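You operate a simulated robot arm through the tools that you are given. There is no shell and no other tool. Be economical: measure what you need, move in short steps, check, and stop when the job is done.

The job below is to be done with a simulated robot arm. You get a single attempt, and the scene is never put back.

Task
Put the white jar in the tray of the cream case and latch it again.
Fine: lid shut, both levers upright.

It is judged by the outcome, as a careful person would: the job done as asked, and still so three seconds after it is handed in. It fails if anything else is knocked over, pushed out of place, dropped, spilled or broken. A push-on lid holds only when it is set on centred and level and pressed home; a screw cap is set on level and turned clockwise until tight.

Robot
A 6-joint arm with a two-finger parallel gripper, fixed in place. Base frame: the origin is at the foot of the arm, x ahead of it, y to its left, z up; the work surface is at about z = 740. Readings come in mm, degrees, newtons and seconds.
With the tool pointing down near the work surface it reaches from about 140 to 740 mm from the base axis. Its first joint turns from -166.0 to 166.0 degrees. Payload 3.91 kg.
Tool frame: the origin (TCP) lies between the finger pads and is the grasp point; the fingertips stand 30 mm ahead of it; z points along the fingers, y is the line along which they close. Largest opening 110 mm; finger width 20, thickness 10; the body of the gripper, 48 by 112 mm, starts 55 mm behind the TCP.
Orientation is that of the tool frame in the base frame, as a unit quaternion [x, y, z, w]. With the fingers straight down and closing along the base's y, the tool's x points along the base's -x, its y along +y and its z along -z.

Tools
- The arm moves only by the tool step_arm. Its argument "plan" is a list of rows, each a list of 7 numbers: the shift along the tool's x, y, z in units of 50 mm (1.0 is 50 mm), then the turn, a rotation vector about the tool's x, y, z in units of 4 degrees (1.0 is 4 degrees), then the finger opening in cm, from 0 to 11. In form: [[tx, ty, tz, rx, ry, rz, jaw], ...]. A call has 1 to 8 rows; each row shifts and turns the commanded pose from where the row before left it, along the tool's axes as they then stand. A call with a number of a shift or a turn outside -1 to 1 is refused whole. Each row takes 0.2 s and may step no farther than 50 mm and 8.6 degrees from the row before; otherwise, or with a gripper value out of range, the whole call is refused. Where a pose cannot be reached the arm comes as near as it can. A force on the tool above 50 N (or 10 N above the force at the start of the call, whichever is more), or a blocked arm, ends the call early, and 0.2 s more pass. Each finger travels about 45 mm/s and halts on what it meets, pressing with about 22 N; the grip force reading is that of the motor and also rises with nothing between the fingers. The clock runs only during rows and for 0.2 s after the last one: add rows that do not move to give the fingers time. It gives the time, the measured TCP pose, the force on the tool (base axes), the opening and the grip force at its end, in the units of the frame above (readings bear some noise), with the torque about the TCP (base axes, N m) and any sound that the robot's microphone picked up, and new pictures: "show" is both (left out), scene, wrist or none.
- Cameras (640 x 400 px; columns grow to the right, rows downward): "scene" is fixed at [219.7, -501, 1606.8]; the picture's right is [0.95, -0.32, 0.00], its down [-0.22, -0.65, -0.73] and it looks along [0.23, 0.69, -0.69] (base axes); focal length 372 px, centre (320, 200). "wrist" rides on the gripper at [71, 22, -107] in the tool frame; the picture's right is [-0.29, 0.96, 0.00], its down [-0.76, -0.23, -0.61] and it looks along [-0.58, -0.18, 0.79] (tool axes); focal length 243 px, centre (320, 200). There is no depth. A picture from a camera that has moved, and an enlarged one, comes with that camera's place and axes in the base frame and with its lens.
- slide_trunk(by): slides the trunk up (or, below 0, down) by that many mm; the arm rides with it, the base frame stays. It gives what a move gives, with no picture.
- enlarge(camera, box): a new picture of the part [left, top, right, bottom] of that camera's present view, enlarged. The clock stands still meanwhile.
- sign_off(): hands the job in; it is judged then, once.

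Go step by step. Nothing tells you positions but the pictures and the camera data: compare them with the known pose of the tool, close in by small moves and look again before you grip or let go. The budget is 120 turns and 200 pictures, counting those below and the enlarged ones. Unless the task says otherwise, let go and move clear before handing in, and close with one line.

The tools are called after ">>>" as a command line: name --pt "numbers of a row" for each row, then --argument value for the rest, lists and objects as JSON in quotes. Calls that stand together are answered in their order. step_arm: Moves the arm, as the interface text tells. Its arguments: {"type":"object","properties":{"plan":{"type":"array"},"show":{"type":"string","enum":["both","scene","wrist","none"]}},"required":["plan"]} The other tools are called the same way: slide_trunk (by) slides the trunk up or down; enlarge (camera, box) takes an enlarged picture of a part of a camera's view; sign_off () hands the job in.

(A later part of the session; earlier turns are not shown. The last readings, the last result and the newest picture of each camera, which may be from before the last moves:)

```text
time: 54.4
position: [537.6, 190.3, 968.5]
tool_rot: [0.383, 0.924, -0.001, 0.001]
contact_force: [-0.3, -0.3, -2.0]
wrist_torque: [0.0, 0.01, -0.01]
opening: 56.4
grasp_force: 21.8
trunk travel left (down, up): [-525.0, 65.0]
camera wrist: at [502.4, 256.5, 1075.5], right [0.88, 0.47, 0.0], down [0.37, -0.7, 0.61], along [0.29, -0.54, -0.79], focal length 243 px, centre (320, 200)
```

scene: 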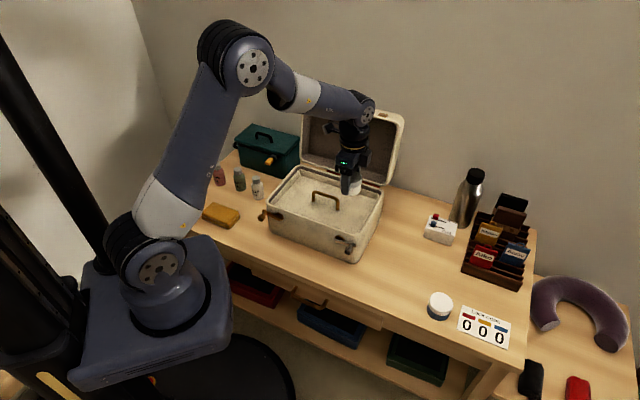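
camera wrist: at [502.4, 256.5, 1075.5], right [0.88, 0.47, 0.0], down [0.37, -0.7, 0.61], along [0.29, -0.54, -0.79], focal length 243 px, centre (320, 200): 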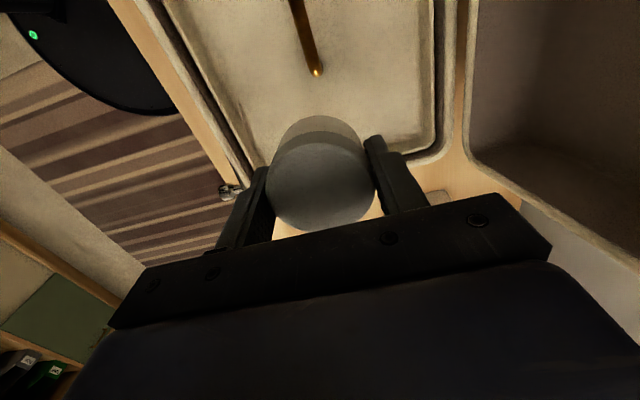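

The jar is over the right part of the tray, clear of the handle. I lower it and feel for the floor.

>>> step_arm --pt "-0.06 0 0.5 0 0 0 3" --pt "0 0 0.5 0 0 0 3" --pt "0 0 0.5 0 0 0 3" --pt "0 0 0.3 0 0 0 3" --pt "0 0 0 0 0 0 3"

>>> enlarge --camera "scene" --box '[260, 140, 400, 260]'

```text
time: 55.6
position: [543.4, 186.1, 878.2]
tool_rot: [0.383, 0.924, -0.001, 0.0]
contact_force: [-0.1, 0.3, -0.9]
wrist_torque: [-0.01, -0.02, 0.05]
opening: 56.4
grasp_force: 22.3
trunk travel left (down, up): [-525.0, 65.0]
camera wrist: at [506.8, 252.1, 985.5], right [0.88, 0.47, 0.0], down [0.37, -0.7, 0.61], along [0.29, -0.54, -0.79], focal length 243 px, centre (320, 200)
```

scene: 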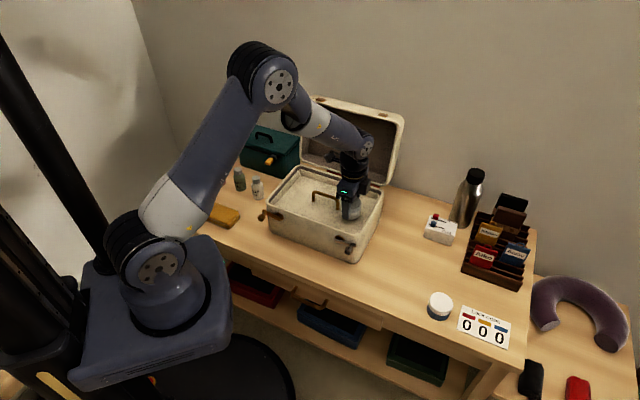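
wrist: 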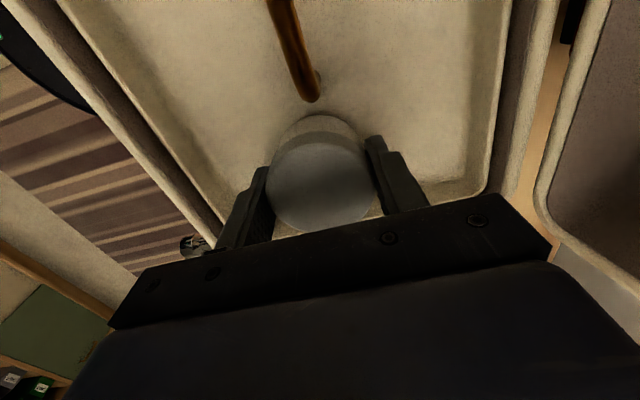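

```text
3.33 times, centred on (330, 200) of scene
camera zoom: at [219.7, -501.0, 1606.8], right [0.95, -0.32, 0.0], down [-0.22, -0.65, -0.73], along [0.23, 0.69, -0.69], focal length 1242 px, centre (287, 200)
```

zoom: 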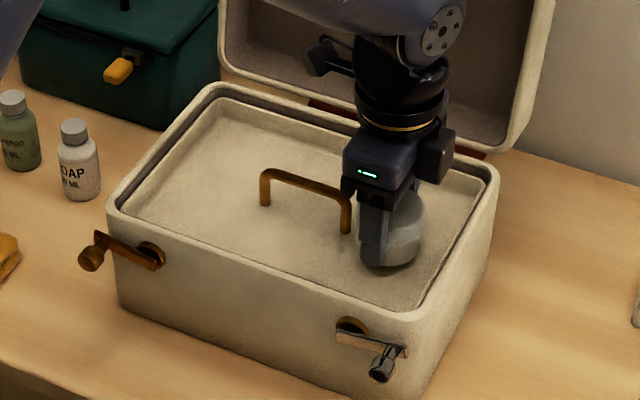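

I lower on in small steps until it touches the tray floor.

>>> step_arm --pt "0.04 0 0.1 0 0 0 3" --pt "0 0 0.1 0 0 0 3" --pt "0 0 0.08 0 0 0 3" --pt "0 0 0 0 0 0 3" --show "wrist"

```text
time: 56.6
position: [540.7, 187.4, 866.6]
tool_rot: [0.383, 0.924, 0.001, 0.003]
contact_force: [-1.3, 1.1, 29.5]
wrist_torque: [0.04, 0.0, 0.14]
opening: 57.3
grasp_force: 22.1
trunk travel left (down, up): [-525.0, 65.0]
camera wrist: at [504.3, 252.9, 973.9], right [0.88, 0.47, 0.01], down [0.37, -0.7, 0.61], along [0.29, -0.54, -0.79], focal length 243 px, centre (320, 200)
```

wrist: 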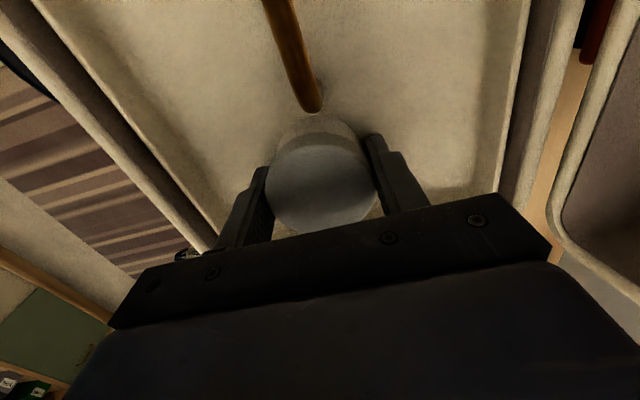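

The jar is on the floor of the tray. I ease the pressure, open and rise.

>>> step_arm --pt "0 0 -0.06 0 0 0 3" --pt "0 0 0 0 0 0 7.2" --pt "0 0 0 0 0 0 7.2" --pt "0 0 -0.3 0 0 0 7.2" --pt "0 0 -0.7 0 0 0 7.2" --pt "0 0 -0.8 0 0 0 7.2" --pt "0 0 -0.8 0 0 0 7.2" --pt "0 0 0 0 0 0 5"

>>> enlarge --camera "scene" --box '[260, 140, 400, 260]'

```text
time: 58.4
position: [539.1, 187.8, 998.6]
tool_rot: [0.383, 0.924, -0.001, 0.001]
contact_force: [-1.0, 0.0, -0.6]
wrist_torque: [0.0, 0.03, 0.02]
opening: 50.3
grasp_force: 0.0
trunk travel left (down, up): [-525.0, 65.0]
camera wrist: at [503.9, 254.4, 1105.3], right [0.88, 0.47, 0.0], down [0.37, -0.7, 0.61], along [0.29, -0.54, -0.79], focal length 243 px, centre (320, 200)
```

scene: 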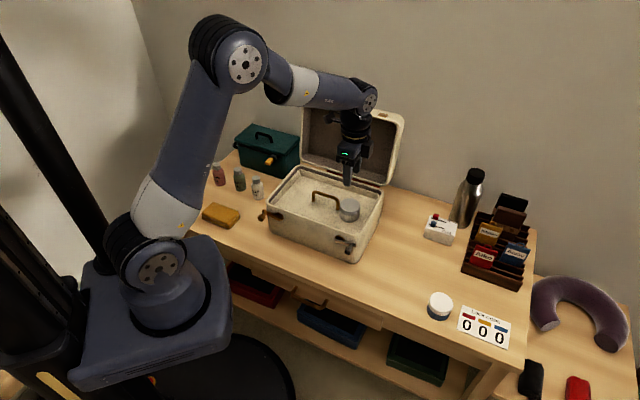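
wrist: 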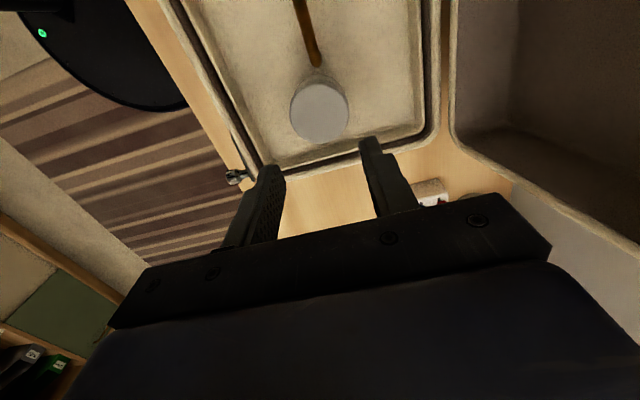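

```text
3.33 times, centred on (330, 200) of scene
camera zoom: at [219.7, -501.0, 1606.8], right [0.95, -0.32, 0.0], down [-0.22, -0.65, -0.73], along [0.23, 0.69, -0.69], focal length 1242 px, centre (287, 200)
```

zoom: 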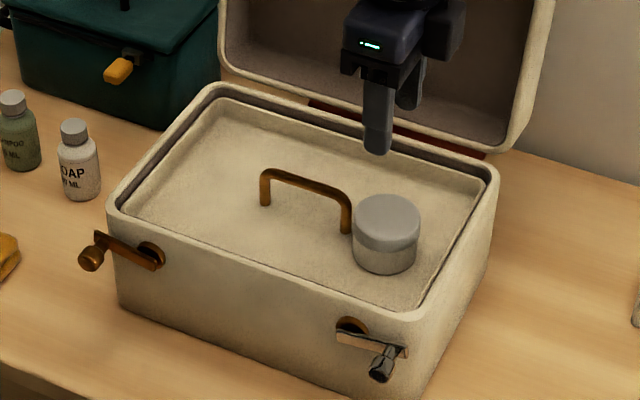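

The jar sits in the tray. Before closing I check its colour once more against the other jar.

>>> enlarge --camera "scene" --box '[325, 190, 375, 230]'

>>> enlarge --camera "scene" --box '[415, 280, 465, 325]'

>>> enlarge --camera "scene" --box '[205, 155, 275, 205]'

```text
10.00 times, centred on (350, 210) of scene
camera zoom: at [219.7, -501.0, 1606.8], right [0.95, -0.32, 0.0], down [-0.22, -0.65, -0.73], along [0.23, 0.69, -0.69], focal length 3725 px, centre (20, 100)
```

zoom: 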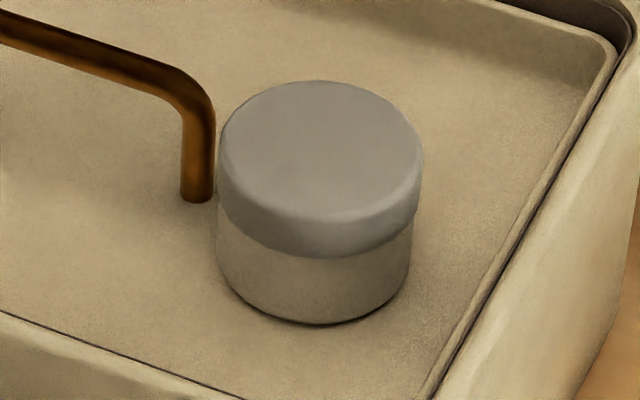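

```text
8.89 times, centred on (440, 302) of scene
camera zoom: at [219.7, -501.0, 1606.8], right [0.95, -0.32, 0.0], down [-0.22, -0.65, -0.73], along [0.23, 0.69, -0.69], focal length 3311 px, centre (-747, -711)
```

zoom: 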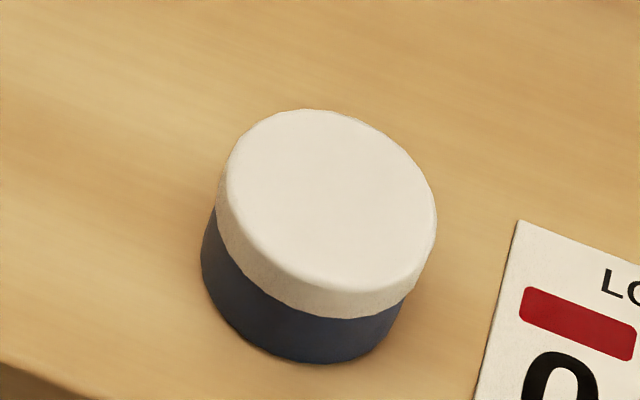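

```text
8.00 times, centred on (240, 180) of scene
camera zoom: at [219.7, -501.0, 1606.8], right [0.95, -0.32, 0.0], down [-0.22, -0.65, -0.73], along [0.23, 0.69, -0.69], focal length 2980 px, centre (960, 360)
```

zoom: 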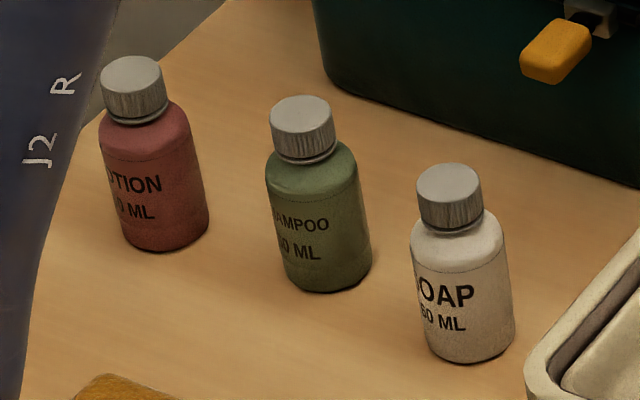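

I'm satisfied this is the white-bodied jar. To close, I plan to hook closed fingers over the lid's top edge and draw it forward. I raise the trunk for reach and tilt the tool outward by 20°.

>>> slide_trunk --by 64

>>> step_arm --pt "0.4 0 -0.5 -1 0 0 0" --pt "0.4 0 -0.5 -1 0 0 0" --pt "0.4 0 -0.3 -1 0 0 0" --pt "0.37 0 -0.2 -1 0 0 0" --pt "0 0 0 -1 0 0 0" --pt "0 0.4 0 0 0 0 0" --pt "0 0.4 0 0 0 0 0" --pt "0 0 0 0 0 0 0"

```text
time: 59.4
position: [539.9, 187.8, 1062.1]
tool_rot: [0.383, 0.924, -0.001, 0.001]
contact_force: [-0.6, -0.2, 0.2]
wrist_torque: [0.02, 0.01, 0.01]
opening: 49.8
grasp_force: 0.1
trunk travel left (down, up): [-589.0, 1.0]
```

```text
time: 61.2
position: [507.0, 265.4, 1149.9]
tool_rot: [0.378, 0.91, 0.159, 0.068]
contact_force: [0.0, -1.2, 0.3]
wrist_torque: [0.01, 0.01, -0.02]
opening: 0.0
grasp_force: 22.2
trunk travel left (down, up): [-589.0, 1.0]
camera wrist: at [444.8, 305.2, 1257.7], right [0.84, 0.43, 0.33], down [0.24, -0.84, 0.49], along [0.49, -0.34, -0.81], focal length 243 px, centre (320, 200)
```

scene: 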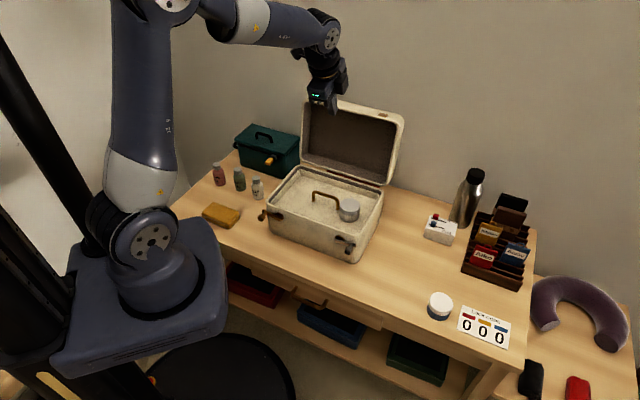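
wrist: 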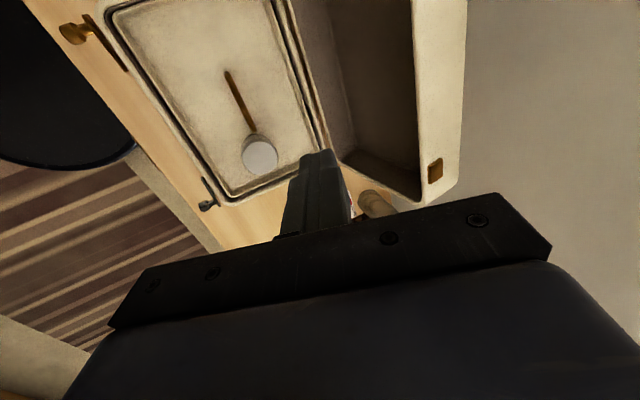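

The lid's keeper triangulates to (671,296,1072), so the lid is about 100° open with its outer edge near w≈732, z≈1060. I bring the closed fingertips over and just behind that edge.

>>> step_arm --pt "0 0 0 -1 0 0 0" --pt "0 0 0 -1 0 0 0" --pt "0 0.627 0.491 0 0 0 0" --pt "0 0.627 0.491 0 0 0 0" --pt "0 0.627 0.491 0 0 0 0" --pt "0 0.627 0.491 0 0 0 0" --pt "0 0.627 0.491 0 0 0 0" --pt "0 0 0 0 0 0 0"

>>> enlarge --camera "scene" --box '[290, 50, 420, 150]'

```text
time: 63.0
position: [644.6, 404.6, 1113.5]
tool_rot: [0.372, 0.897, 0.222, 0.093]
contact_force: [0.4, 1.7, -0.3]
wrist_torque: [0.02, 0.03, -0.02]
opening: 0.0
grasp_force: 22.0
trunk travel left (down, up): [-589.0, 1.0]
camera wrist: at [572.7, 433.8, 1217.9], right [0.8, 0.39, 0.45], down [0.19, -0.88, 0.43], along [0.56, -0.26, -0.78], focal length 243 px, centre (320, 200)
```

scene: 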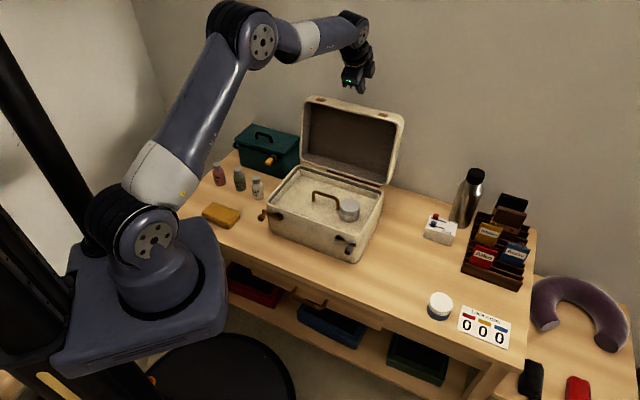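
wrist: 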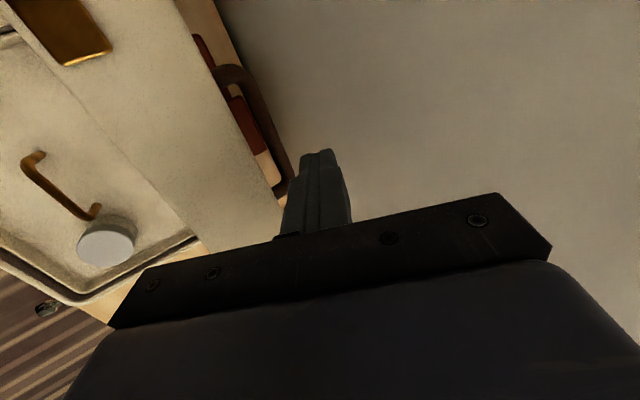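

```text
4.00 times, centred on (355, 100) of scene
camera zoom: at [219.7, -501.0, 1606.8], right [0.95, -0.32, 0.0], down [-0.22, -0.65, -0.73], along [0.23, 0.69, -0.69], focal length 1490 px, centre (180, 600)
```

zoom: 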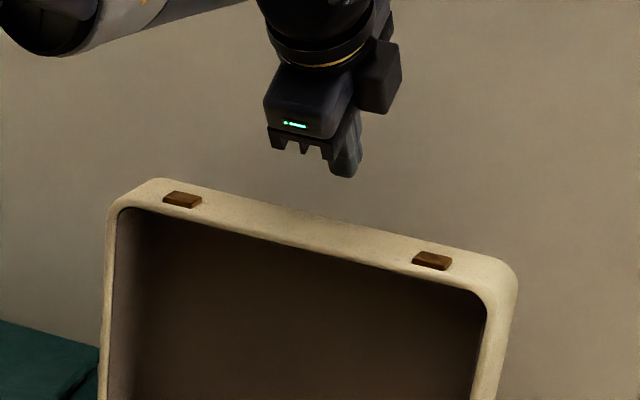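

The fingertips are about 14 mm behind the lid's outer edge. I lower them 42 mm, then draw forward until contact.

>>> step_arm --pt "0 -0.197 0.371 0 0 0 0" --pt "0 -0.197 0.371 0 0 0 0" --pt "0 0 0 0 0 0 0" --pt "0 -0.14 -0.074 0 0 0 0" --pt "0 -0.14 -0.074 0 0 0 0" --pt "0 0 0 0 0 0 0"

>>> enlarge --camera "scene" --box '[290, 50, 420, 150]'

```text
time: 64.4
position: [635.2, 395.0, 1074.3]
tool_rot: [0.371, 0.896, 0.225, 0.096]
contact_force: [5.4, 3.3, 13.1]
wrist_torque: [0.03, 0.17, -0.05]
opening: 0.0
grasp_force: 22.0
trunk travel left (down, up): [-589.0, 1.0]
camera wrist: at [561.6, 423.5, 1179.6], right [0.8, 0.39, 0.45], down [0.19, -0.88, 0.43], along [0.57, -0.26, -0.78], focal length 243 px, centre (320, 200)
```

scene: 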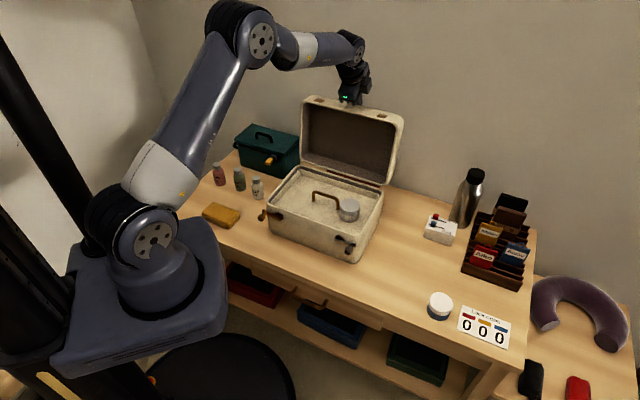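
wrist: 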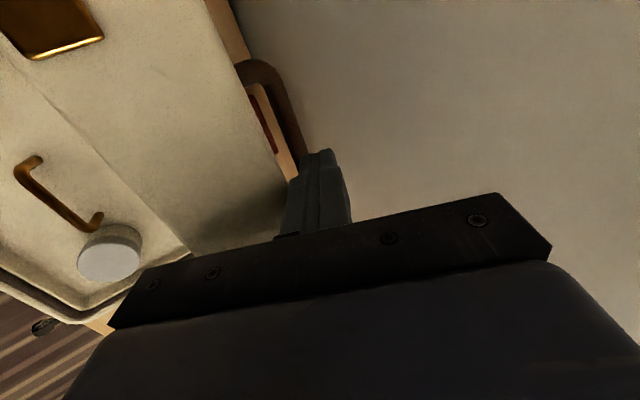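

```text
4.00 times, centred on (355, 100) of scene
camera zoom: at [219.7, -501.0, 1606.8], right [0.95, -0.32, 0.0], down [-0.22, -0.65, -0.73], along [0.23, 0.69, -0.69], focal length 1490 px, centre (180, 600)
```

zoom: 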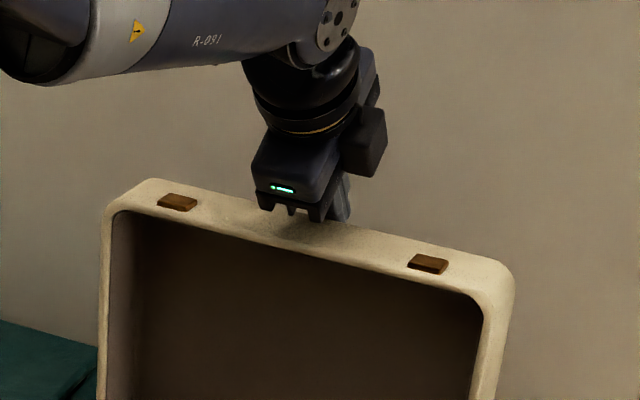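

The gripper body seems to be touching the lid's top wall. I back off, reduce the tilt to 20° and approach the edge again.

>>> step_arm --pt "0 0.144 -0.06 0 0 0 0" --pt "0 0.05 0 1 0 0 0" --pt "0 0.05 0 1 0 0 0" --pt "0 0 0 0 0 0 0" --show "none"

>>> step_arm --pt "0 -0.094 -0.034 0 0 0 0" --pt "0 -0.094 -0.034 0 0 0 0" --pt "0 -0.094 -0.034 0 0 0 0" --pt "0 -0.094 -0.034 0 0 0 0" --pt "0 0 0 0 0 0 0"

>>> enlarge --camera "scene" --box '[250, 60, 410, 260]'

```text
time: 65.4
position: [640.2, 401.2, 1079.4]
tool_rot: [0.377, 0.91, 0.158, 0.067]
contact_force: [0.0, 0.4, 0.2]
wrist_torque: [0.02, 0.04, 0.01]
opening: 0.2
grasp_force: 22.0
trunk travel left (down, up): [-589.0, 1.0]
```

```text
time: 66.6
position: [627.2, 384.2, 1080.2]
tool_rot: [0.377, 0.91, 0.158, 0.066]
contact_force: [2.1, 4.5, 11.2]
wrist_torque: [0.1, -0.07, -0.02]
opening: 0.3
grasp_force: 22.3
trunk travel left (down, up): [-589.0, 1.0]
camera wrist: at [565.1, 425.3, 1188.6], right [0.84, 0.43, 0.33], down [0.24, -0.84, 0.5], along [0.49, -0.34, -0.81], focal length 243 px, centre (320, 200)
```

scene: 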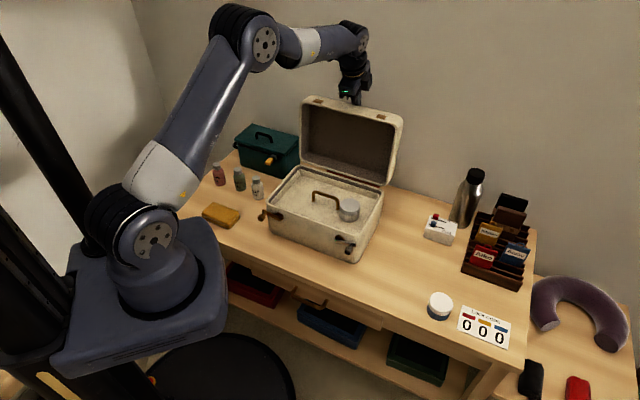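
wrist: 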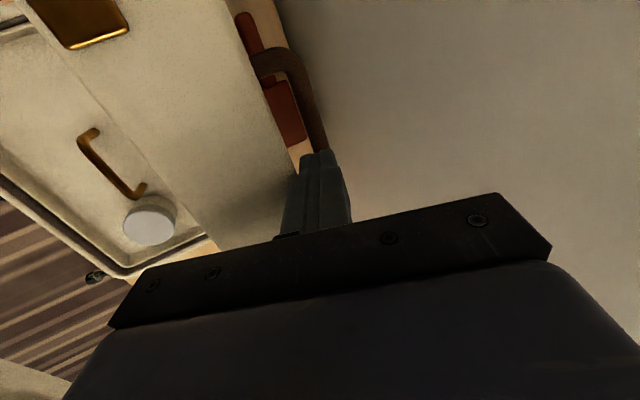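

```text
2.00 times, centred on (330, 160) of scene
camera zoom: at [219.7, -501.0, 1606.8], right [0.95, -0.32, 0.0], down [-0.22, -0.65, -0.73], along [0.23, 0.69, -0.69], focal length 745 px, centre (300, 280)
```

zoom: 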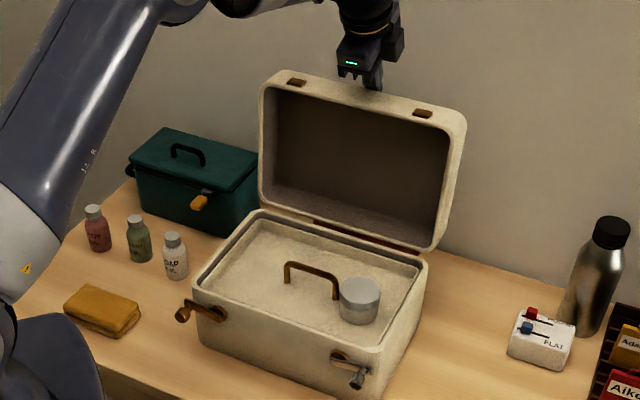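

The tips are too shallow, riding on the rounded edge. I back off, shift right to clear the handle bar, go 25 mm deeper and pull again.

>>> step_arm --pt "0 0.226 0.082 0 0 0 0" --pt "-0.71 0 0 0 0 0 0" --pt "-0.71 0 0 0 0 0 0" --pt "0 -0.08 0.24 0 0 0 0" --pt "0 -0.09 0.23 0 0 0 0" --pt "0 0 0 0 0 0 0"

>>> step_arm --pt "0 -0.094 -0.034 0 0 0 0" --pt "0 -0.094 -0.034 0 0 0 0" --pt "0 -0.094 -0.034 0 0 0 0" --pt "0 -0.094 -0.034 0 0 0 0" --pt "0 0 0 0 0 0 0"

>>> enlarge --camera "scene" --box '[250, 60, 410, 260]'

```text
time: 67.8
position: [690.2, 347.0, 1070.3]
tool_rot: [0.376, 0.907, 0.172, 0.077]
contact_force: [-1.7, 1.5, 10.0]
wrist_torque: [-0.04, 0.16, -0.04]
opening: 0.3
grasp_force: 22.4
trunk travel left (down, up): [-589.0, 1.0]
stopped in row 6: the force on the tool passed its limit at 54 N (the readings are from after the stop); the commanded pose is now the measured one
camera wrist: at [624.6, 385.2, 1177.9], right [0.83, 0.42, 0.35], down [0.22, -0.84, 0.49], along [0.51, -0.33, -0.8], focal length 243 px, centre (320, 200)
```

scene: 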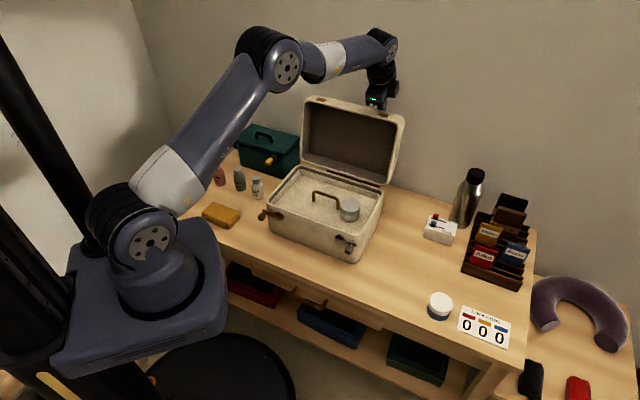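
wrist: 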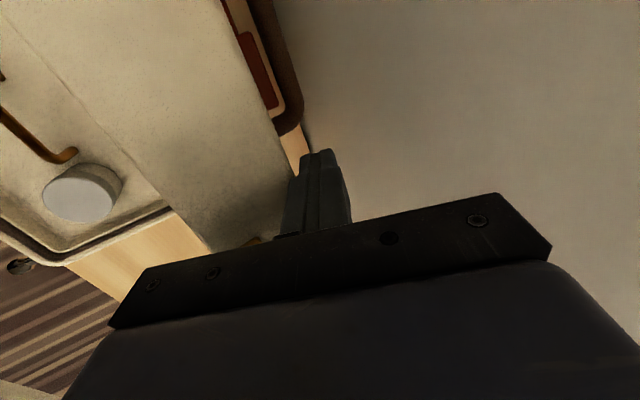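

```text
time: 69.0
position: [676.7, 336.2, 1077.9]
tool_rot: [0.375, 0.906, 0.176, 0.081]
contact_force: [10.2, 14.1, 43.5]
wrist_torque: [-0.1, 0.49, -0.17]
opening: 0.2
grasp_force: 22.1
trunk travel left (down, up): [-589.0, 1.0]
camera wrist: at [610.5, 371.8, 1184.1], right [0.83, 0.42, 0.37], down [0.22, -0.85, 0.49], along [0.52, -0.32, -0.79], focal length 243 px, centre (320, 200)
```

scene: 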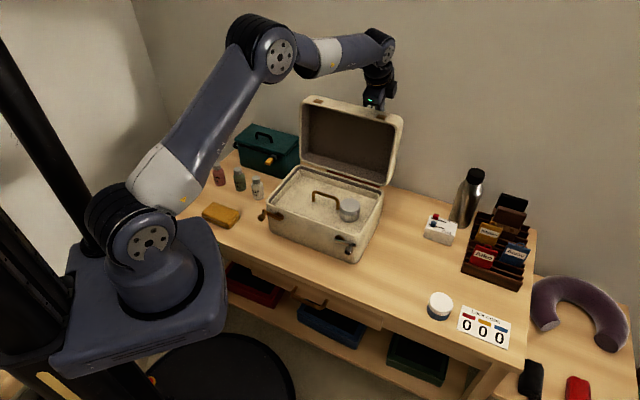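
wrist: 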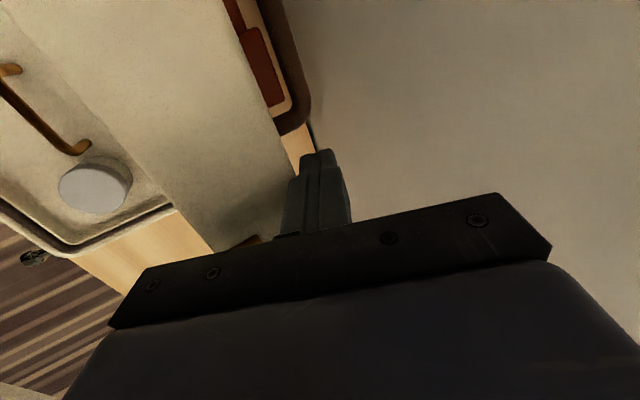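

```text
2.00 times, centred on (330, 160) of scene
camera zoom: at [219.7, -501.0, 1606.8], right [0.95, -0.32, 0.0], down [-0.22, -0.65, -0.73], along [0.23, 0.69, -0.69], focal length 745 px, centre (300, 280)
```

zoom: 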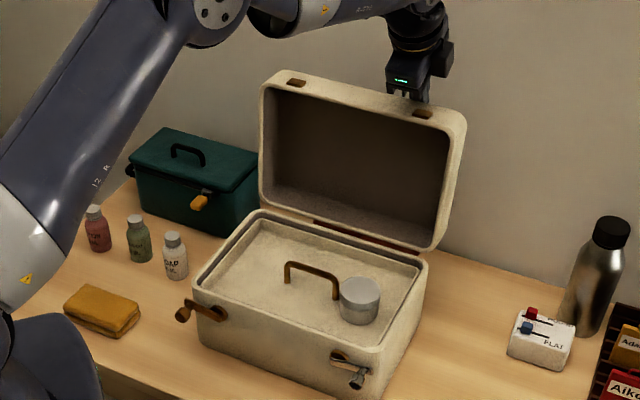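

The gripper body fouls the lid's top wall, so hooking this way won't work. Instead I'll grip the lid's top wall at its rim with the tool nearly horizontal. First I rise and retreat toward the robot.

>>> step_arm --pt "0 0.26 -0.545 0 0 0 0" --pt "0 0.26 -0.545 0 0 0 0" --pt "0 0.12 -0.28 0 0 0 0" --pt "0.36 -0.8 -0.29 0 0 0 3" --pt "0.36 -0.8 -0.29 0 0 0 5" --pt "0.36 -0.8 -0.29 0 0 0 5" --pt "0.36 -0.8 -0.29 0 0 0 5" --pt "0 -0.8 -0.29 0 0 0 5"

>>> enlarge --camera "scene" --box '[250, 60, 410, 260]'

```text
time: 70.8
position: [476.8, 236.0, 1137.4]
tool_rot: [0.377, 0.907, 0.17, 0.076]
contact_force: [0.0, -0.7, 0.0]
wrist_torque: [-0.01, 0.0, 0.03]
opening: 50.2
grasp_force: 0.0
trunk travel left (down, up): [-589.0, 1.0]
camera wrist: at [411.6, 274.2, 1243.9], right [0.83, 0.42, 0.35], down [0.22, -0.84, 0.49], along [0.5, -0.33, -0.8], focal length 243 px, centre (320, 200)
```

scene: 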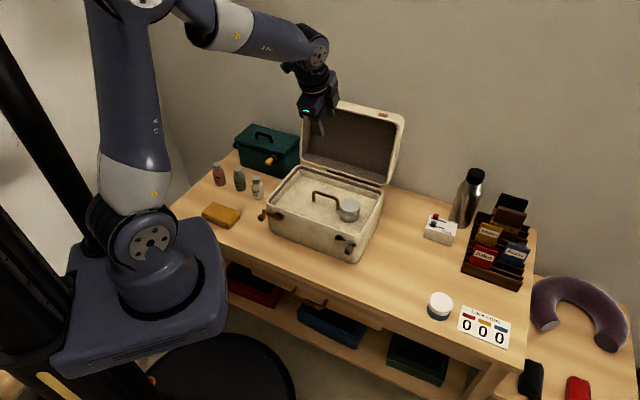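
wrist: 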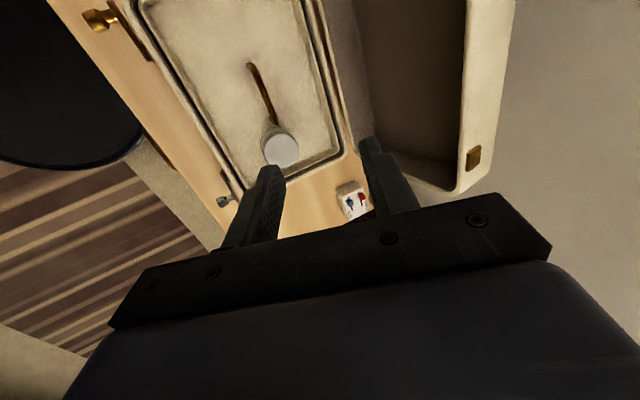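

```text
2.00 times, centred on (330, 160) of scene
camera zoom: at [219.7, -501.0, 1606.8], right [0.95, -0.32, 0.0], down [-0.22, -0.65, -0.73], along [0.23, 0.69, -0.69], focal length 745 px, centre (300, 280)
```

zoom: 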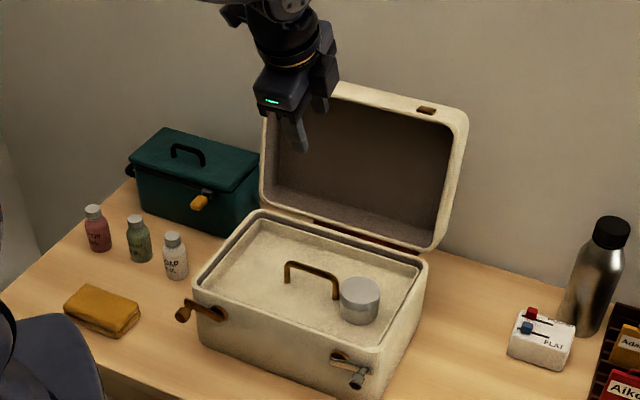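

The case is undisturbed. I rotate the tool outward toward horizontal.

>>> step_arm --pt "0 0 0 -1 0 0 5" --pt "0 0 0 -1 0 0 5" --pt "0 0 0 -1 0 0 5" --pt "0 0 0 -1 0 0 5" --pt "0 0 0 -1 0 0 5" --pt "0 0 0 -1 0 0 5" --pt "0 0 0 -1 0 0 5" --pt "0 0 0 0 0 0 5" --show "none"

>>> step_arm --pt "0 0 0 -1 0 0 5" --pt "0 0 0 -1 0 0 5" --pt "0 0 0 -1 0 0 5" --pt "0 0 0 -1 0 0 5" --pt "0 0 0 -1 0 0 5" --pt "0 0 0 -1 0 0 5" --pt "0 0 0 -1 0 0 5" --pt "0 0 0 0 0 0 5"

```text
time: 72.6
position: [476.3, 238.2, 1138.3]
tool_rot: [0.348, 0.839, 0.385, 0.164]
contact_force: [0.6, 0.8, -0.2]
wrist_torque: [0.03, 0.06, -0.01]
opening: 50.2
grasp_force: 0.1
trunk travel left (down, up): [-589.0, 1.0]
```

```text
time: 74.4
position: [477.8, 237.2, 1137.6]
tool_rot: [0.297, 0.722, 0.576, 0.243]
contact_force: [0.2, 0.1, -0.2]
wrist_torque: [0.01, 0.02, -0.02]
opening: 50.1
grasp_force: 0.0
trunk travel left (down, up): [-589.0, 1.0]
camera wrist: at [355.7, 217.9, 1181.8], right [0.35, -0.05, 0.94], down [0.08, -0.99, -0.09], along [0.93, 0.1, -0.34], focal length 243 px, centre (320, 200)
```

scene: 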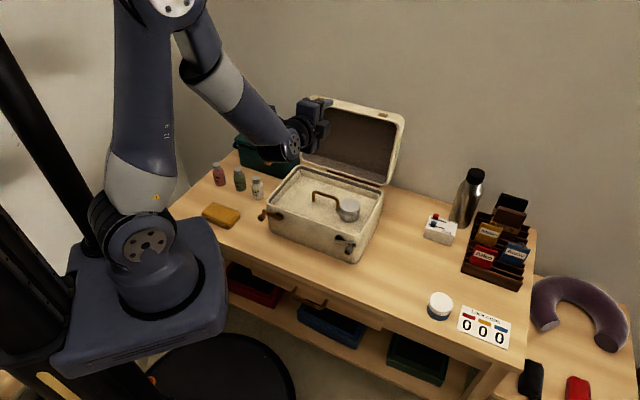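
wrist: 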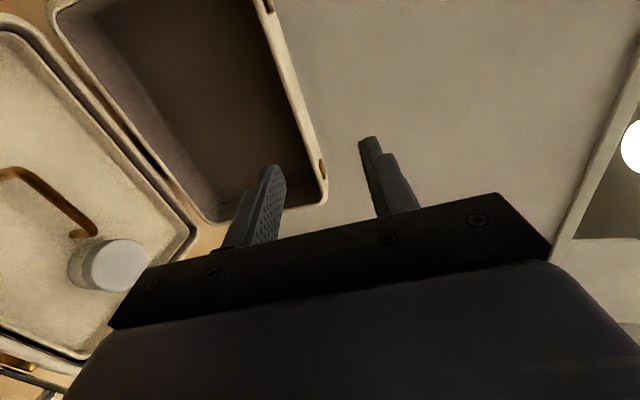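

The tool is now at about -77° and I see the lid's rim clearly, with its top wall at about w≈670, z≈1066. I move to just in front of it and check alignment.

>>> step_arm --pt "0 -0.34 0.59 0 0 0 5" --pt "0 -0.34 0.59 0 0 0 5" --pt "0 -0.34 0.59 0 0 0 5" --pt "0 0 0 0 0 0 5"

>>> enlarge --camera "wrist" --box '[200, 60, 440, 240]'

>>> enlarge --camera "scene" --box '[270, 60, 430, 180]'

```text
time: 75.4
position: [531.3, 291.1, 1070.5]
tool_rot: [0.297, 0.722, 0.575, 0.244]
contact_force: [-0.1, 0.5, -0.3]
wrist_torque: [0.02, 0.06, 0.01]
opening: 50.1
grasp_force: 0.1
trunk travel left (down, up): [-589.0, 1.0]
camera wrist: at [408.9, 270.7, 1113.6], right [0.35, -0.05, 0.94], down [0.08, -0.99, -0.09], along [0.93, 0.1, -0.34], focal length 243 px, centre (320, 200)
```

scene: 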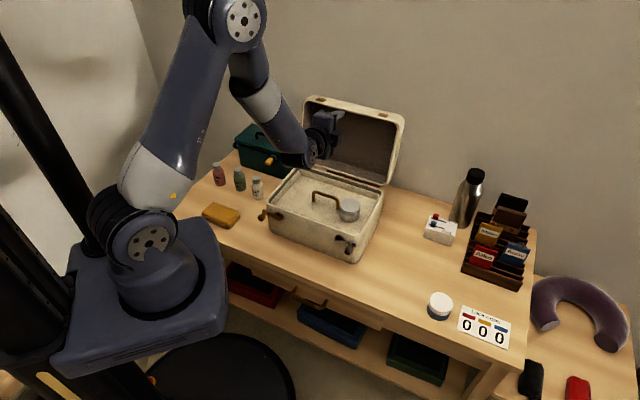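
wrist: 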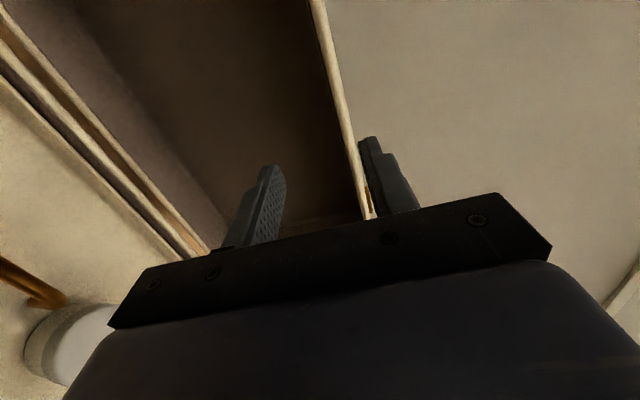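

```text
2.22 times, centred on (320, 150) of wrist
camera zoom: at [408.9, 270.7, 1113.6], right [0.35, -0.05, 0.94], down [0.08, -0.99, -0.09], along [0.93, 0.1, -0.34], focal length 539 px, centre (320, 311)
```

zoom: 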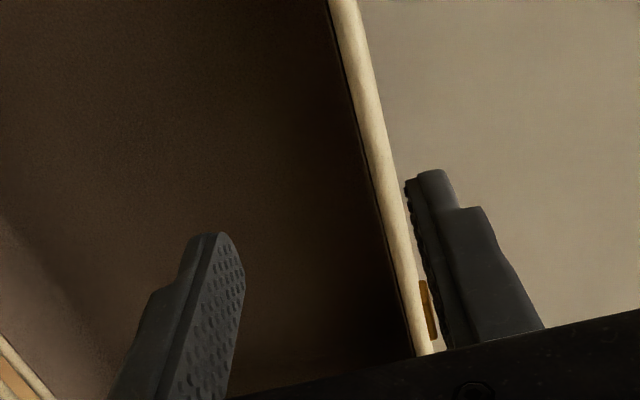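

```text
3.33 times, centred on (350, 120) of scene
camera zoom: at [219.7, -501.0, 1606.8], right [0.95, -0.32, 0.0], down [-0.22, -0.65, -0.73], along [0.23, 0.69, -0.69], focal length 1242 px, centre (220, 467)
```

zoom: 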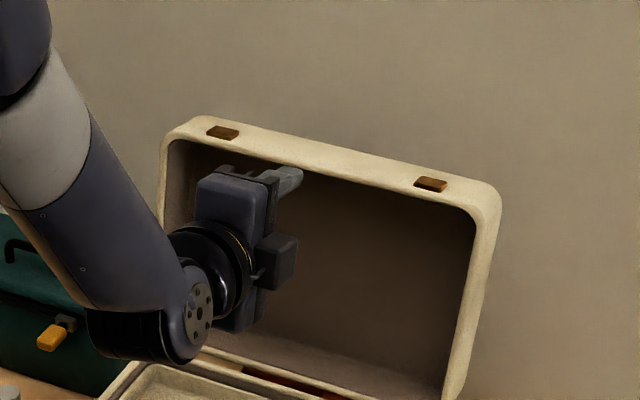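

The rim wall lies between the open fingers at z≈1072. I advance so the fingertips overlap it by about 18 mm, then close.

>>> step_arm --pt "0 0.14 0.5 0 0 0 5" --pt "0 0.14 0.5 0 0 0 5" --pt "0 0.14 0.5 0 0 0 5" --pt "0 0 0 0 0 0 5"

>>> enlarge --camera "wrist" --box '[200, 60, 440, 240]'

```text
time: 76.4
position: [585.3, 346.4, 1072.5]
tool_rot: [0.298, 0.722, 0.575, 0.243]
contact_force: [-0.6, 0.4, -0.4]
wrist_torque: [-0.01, 0.0, 0.02]
opening: 50.5
grasp_force: 0.0
trunk travel left (down, up): [-589.0, 1.0]
camera wrist: at [463.5, 326.8, 1116.3], right [0.35, -0.05, 0.94], down [0.08, -0.99, -0.08], along [0.93, 0.1, -0.34], focal length 243 px, centre (320, 200)
```

scene: 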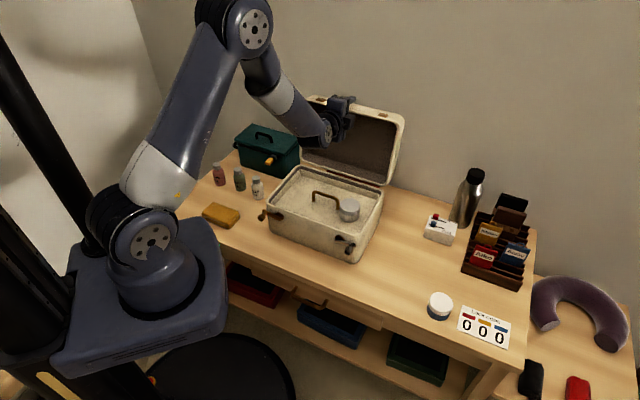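
wrist: 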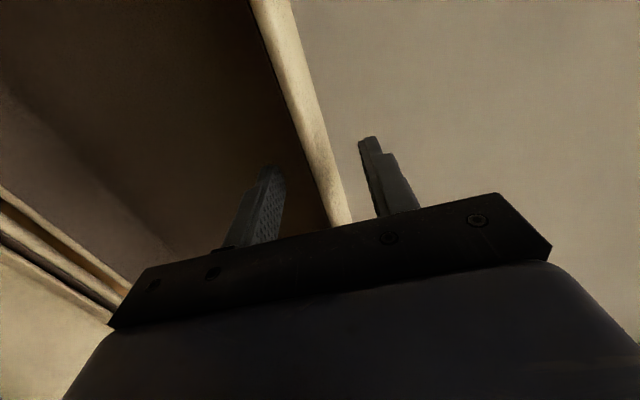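

```text
2.22 times, centred on (320, 150) of wrist
camera zoom: at [463.5, 326.8, 1116.3], right [0.35, -0.05, 0.94], down [0.08, -0.99, -0.08], along [0.93, 0.1, -0.34], focal length 539 px, centre (320, 311)
```

zoom: 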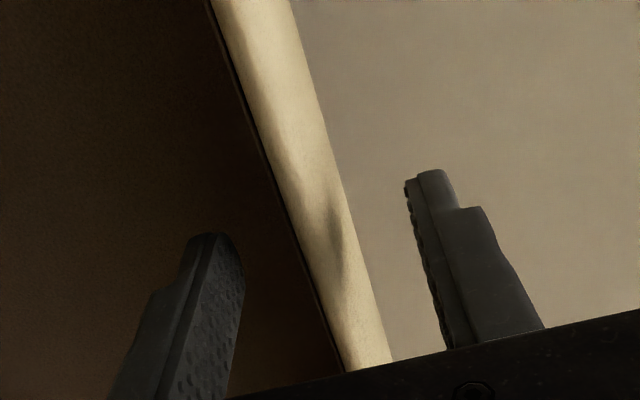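

The wall is between the fingers, with the lower one inside the lid. I close.

>>> step_arm --pt "0 0 0 0 0 0 0" --pt "0 0 0 0 0 0 0" --pt "0 0 0 0 0 0 0" --pt "0 0 0 0 0 0 0" --pt "0 0 0 0 0 0 0"

>>> enlarge --camera "wrist" --box '[200, 60, 440, 240]'

```text
time: 77.6
position: [584.8, 346.0, 1073.3]
tool_rot: [0.297, 0.721, 0.576, 0.243]
contact_force: [0.8, 1.5, 3.0]
wrist_torque: [0.62, -0.19, -0.11]
opening: 8.4
grasp_force: 22.1
trunk travel left (down, up): [-589.0, 1.0]
camera wrist: at [463.3, 326.6, 1116.9], right [0.35, -0.05, 0.94], down [0.08, -0.99, -0.09], along [0.93, 0.1, -0.34], focal length 243 px, centre (320, 200)
```

scene: 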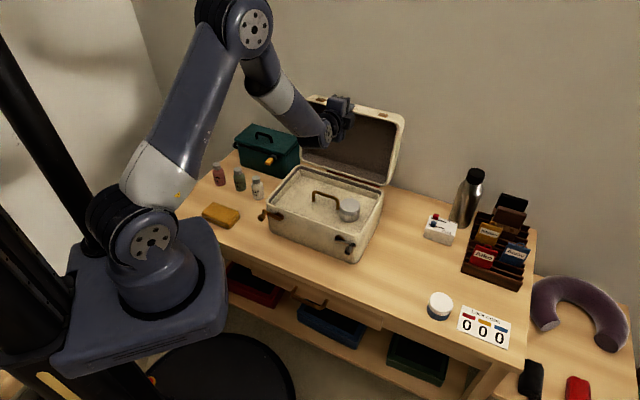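
wrist: 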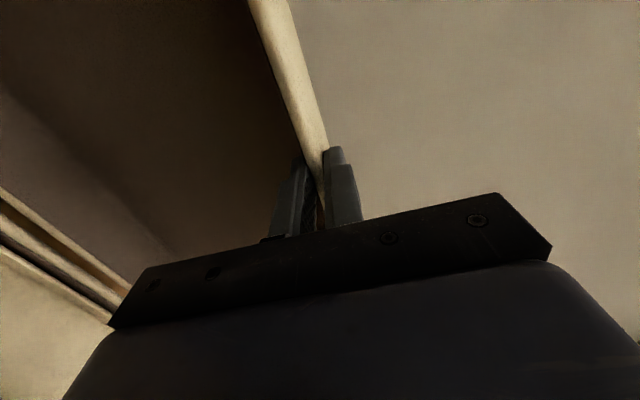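

```text
2.22 times, centred on (320, 150) of wrist
camera zoom: at [463.3, 326.6, 1116.9], right [0.35, -0.05, 0.94], down [0.08, -0.99, -0.09], along [0.93, 0.1, -0.34], focal length 539 px, centre (320, 311)
```

zoom: 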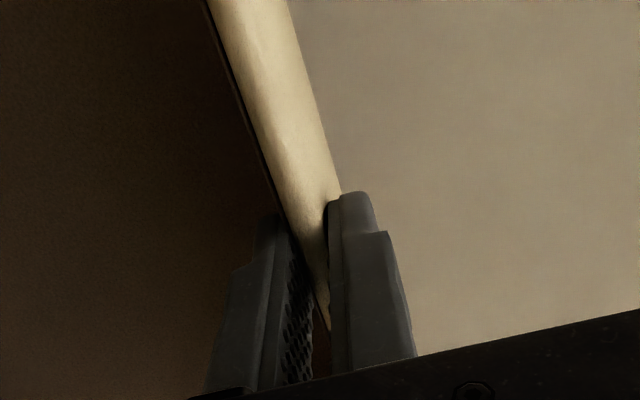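

The lid wall is held (8.4 mm). I rotate it forward about the hinge at about (w 635, z 862), first by 8°, watching forces.

>>> step_arm --pt "0 -0.043 -0.294 -1 0 0 0" --pt "0 -0.043 -0.294 -1 0 0 0" --pt "0 0 0 0 0 0 0"

>>> enlarge --camera "scene" --box '[250, 60, 410, 260]'

```text
time: 78.4
position: [564.3, 325.4, 1076.0]
tool_rot: [0.28, 0.679, 0.625, 0.264]
contact_force: [0.4, 4.1, 8.1]
wrist_torque: [0.7, -0.21, 0.28]
opening: 8.6
grasp_force: 22.0
trunk travel left (down, up): [-589.0, 1.0]
camera wrist: at [438.7, 301.7, 1104.3], right [0.25, -0.15, 0.96], down [0.1, -0.98, -0.17], along [0.96, 0.14, -0.23], focal length 243 px, centre (320, 200)
```

scene: 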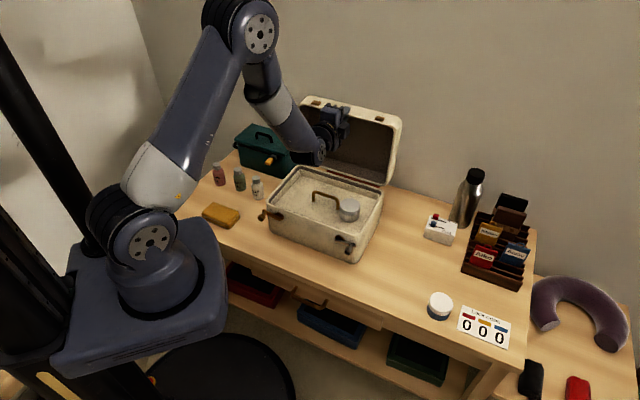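
wrist: 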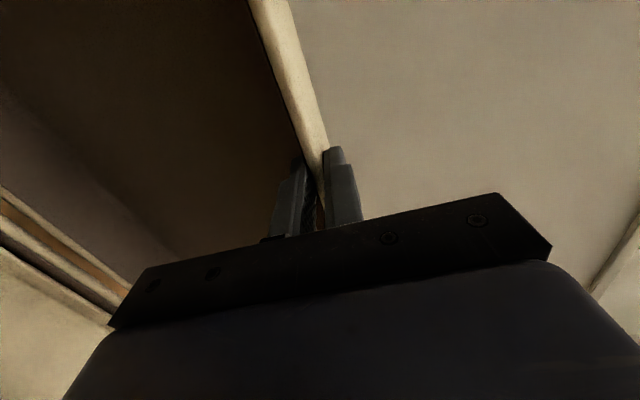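

```text
2.00 times, centred on (330, 160) of scene
camera zoom: at [219.7, -501.0, 1606.8], right [0.95, -0.32, 0.0], down [-0.22, -0.65, -0.73], along [0.23, 0.69, -0.69], focal length 745 px, centre (300, 280)
```

zoom: 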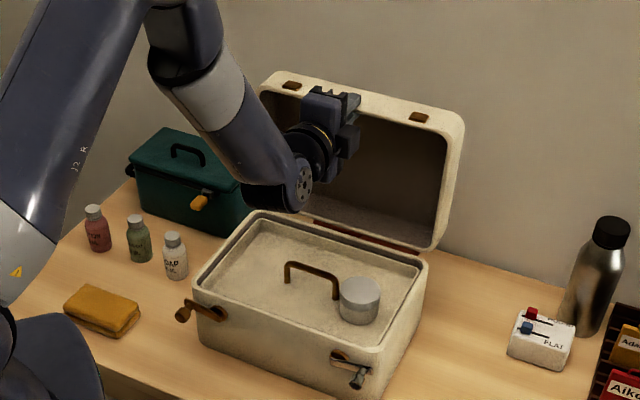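

It moves cleanly and the base stays put. I continue another 12°.

>>> step_arm --pt "0 -0.03 -0.294 -1 0 0 0" --pt "0 -0.033 -0.294 -1 0 0 0" --pt "0 -0.033 -0.294 -1 0 0 0" --pt "0 0 0 0 0 0 0"

>>> enlarge --camera "scene" --box '[250, 60, 410, 260]'

```text
time: 79.4
position: [532.9, 293.0, 1070.9]
tool_rot: [0.25, 0.611, 0.693, 0.29]
contact_force: [-5.0, 6.2, 4.0]
wrist_torque: [0.56, -0.15, 0.32]
opening: 9.2
grasp_force: 21.1
trunk travel left (down, up): [-589.0, 1.0]
camera wrist: at [404.1, 266.7, 1077.3], right [0.11, -0.29, 0.95], down [0.13, -0.95, -0.3], along [0.98, 0.16, -0.07], focal length 243 px, centre (320, 200)
```

scene: 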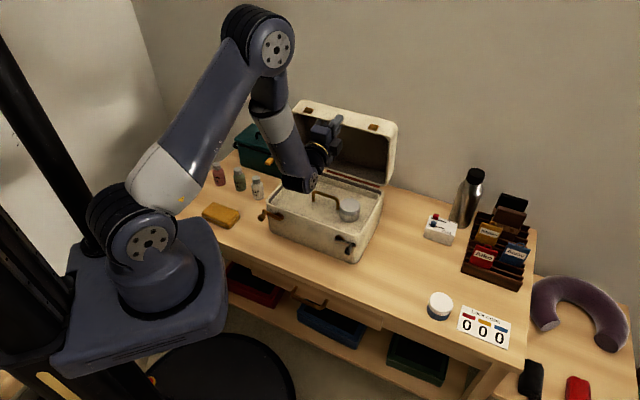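
wrist: 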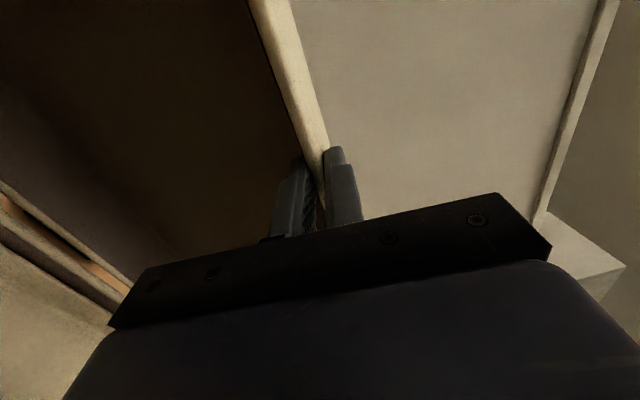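

```text
2.00 times, centred on (330, 160) of scene
camera zoom: at [219.7, -501.0, 1606.8], right [0.95, -0.32, 0.0], down [-0.22, -0.65, -0.73], along [0.23, 0.69, -0.69], focal length 745 px, centre (300, 280)
```

zoom: 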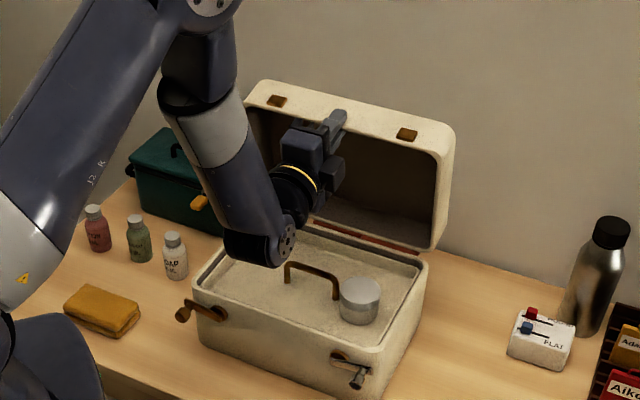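

The lid is near 80°. I continue another 12°.

>>> step_arm --pt "0 -0.04 -0.294 -1 0 0 0" --pt "0 -0.043 -0.294 -1 0 0 0" --pt "0 -0.043 -0.294 -1 0 0 0" --pt "0 0 0 0 0 0 0"

>>> enlarge --camera "scene" --box '[250, 60, 410, 260]'

```text
time: 80.4
position: [502.6, 263.3, 1055.9]
tool_rot: [0.218, 0.535, 0.752, 0.316]
contact_force: [-3.0, 4.6, 3.4]
wrist_torque: [0.56, -0.16, 0.26]
opening: 8.7
grasp_force: 21.5
trunk travel left (down, up): [-589.0, 1.0]
camera wrist: at [375.1, 237.1, 1039.8], right [-0.03, -0.42, 0.91], down [0.19, -0.89, -0.41], along [0.98, 0.16, 0.1], focal length 243 px, centre (320, 200)
```

scene: 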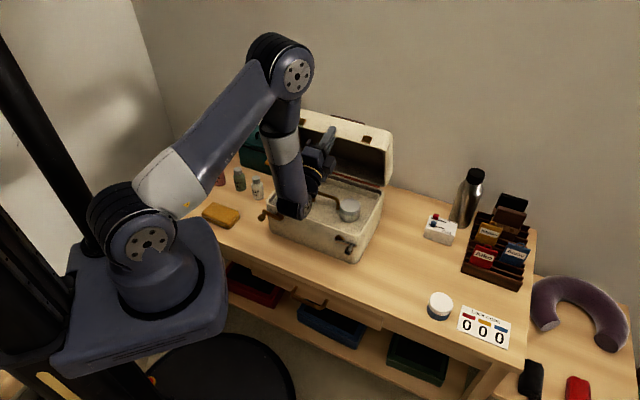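
wrist: 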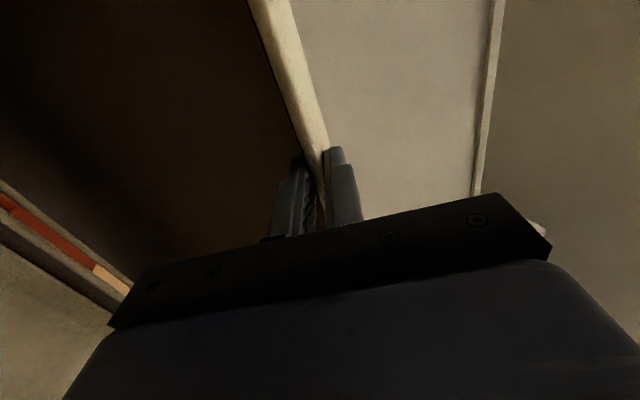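

```text
2.00 times, centred on (330, 160) of scene
camera zoom: at [219.7, -501.0, 1606.8], right [0.95, -0.32, 0.0], down [-0.22, -0.65, -0.73], along [0.23, 0.69, -0.69], focal length 745 px, centre (300, 280)
```

zoom: 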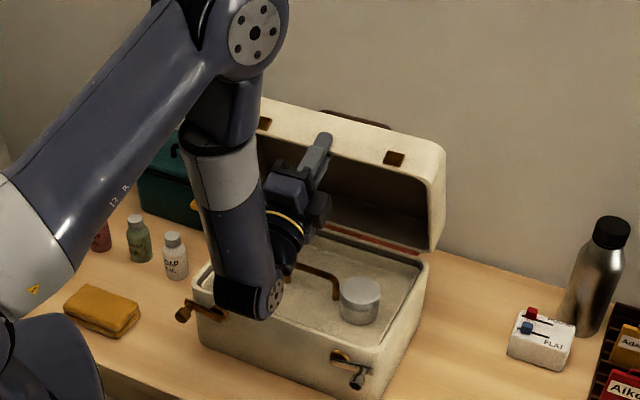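

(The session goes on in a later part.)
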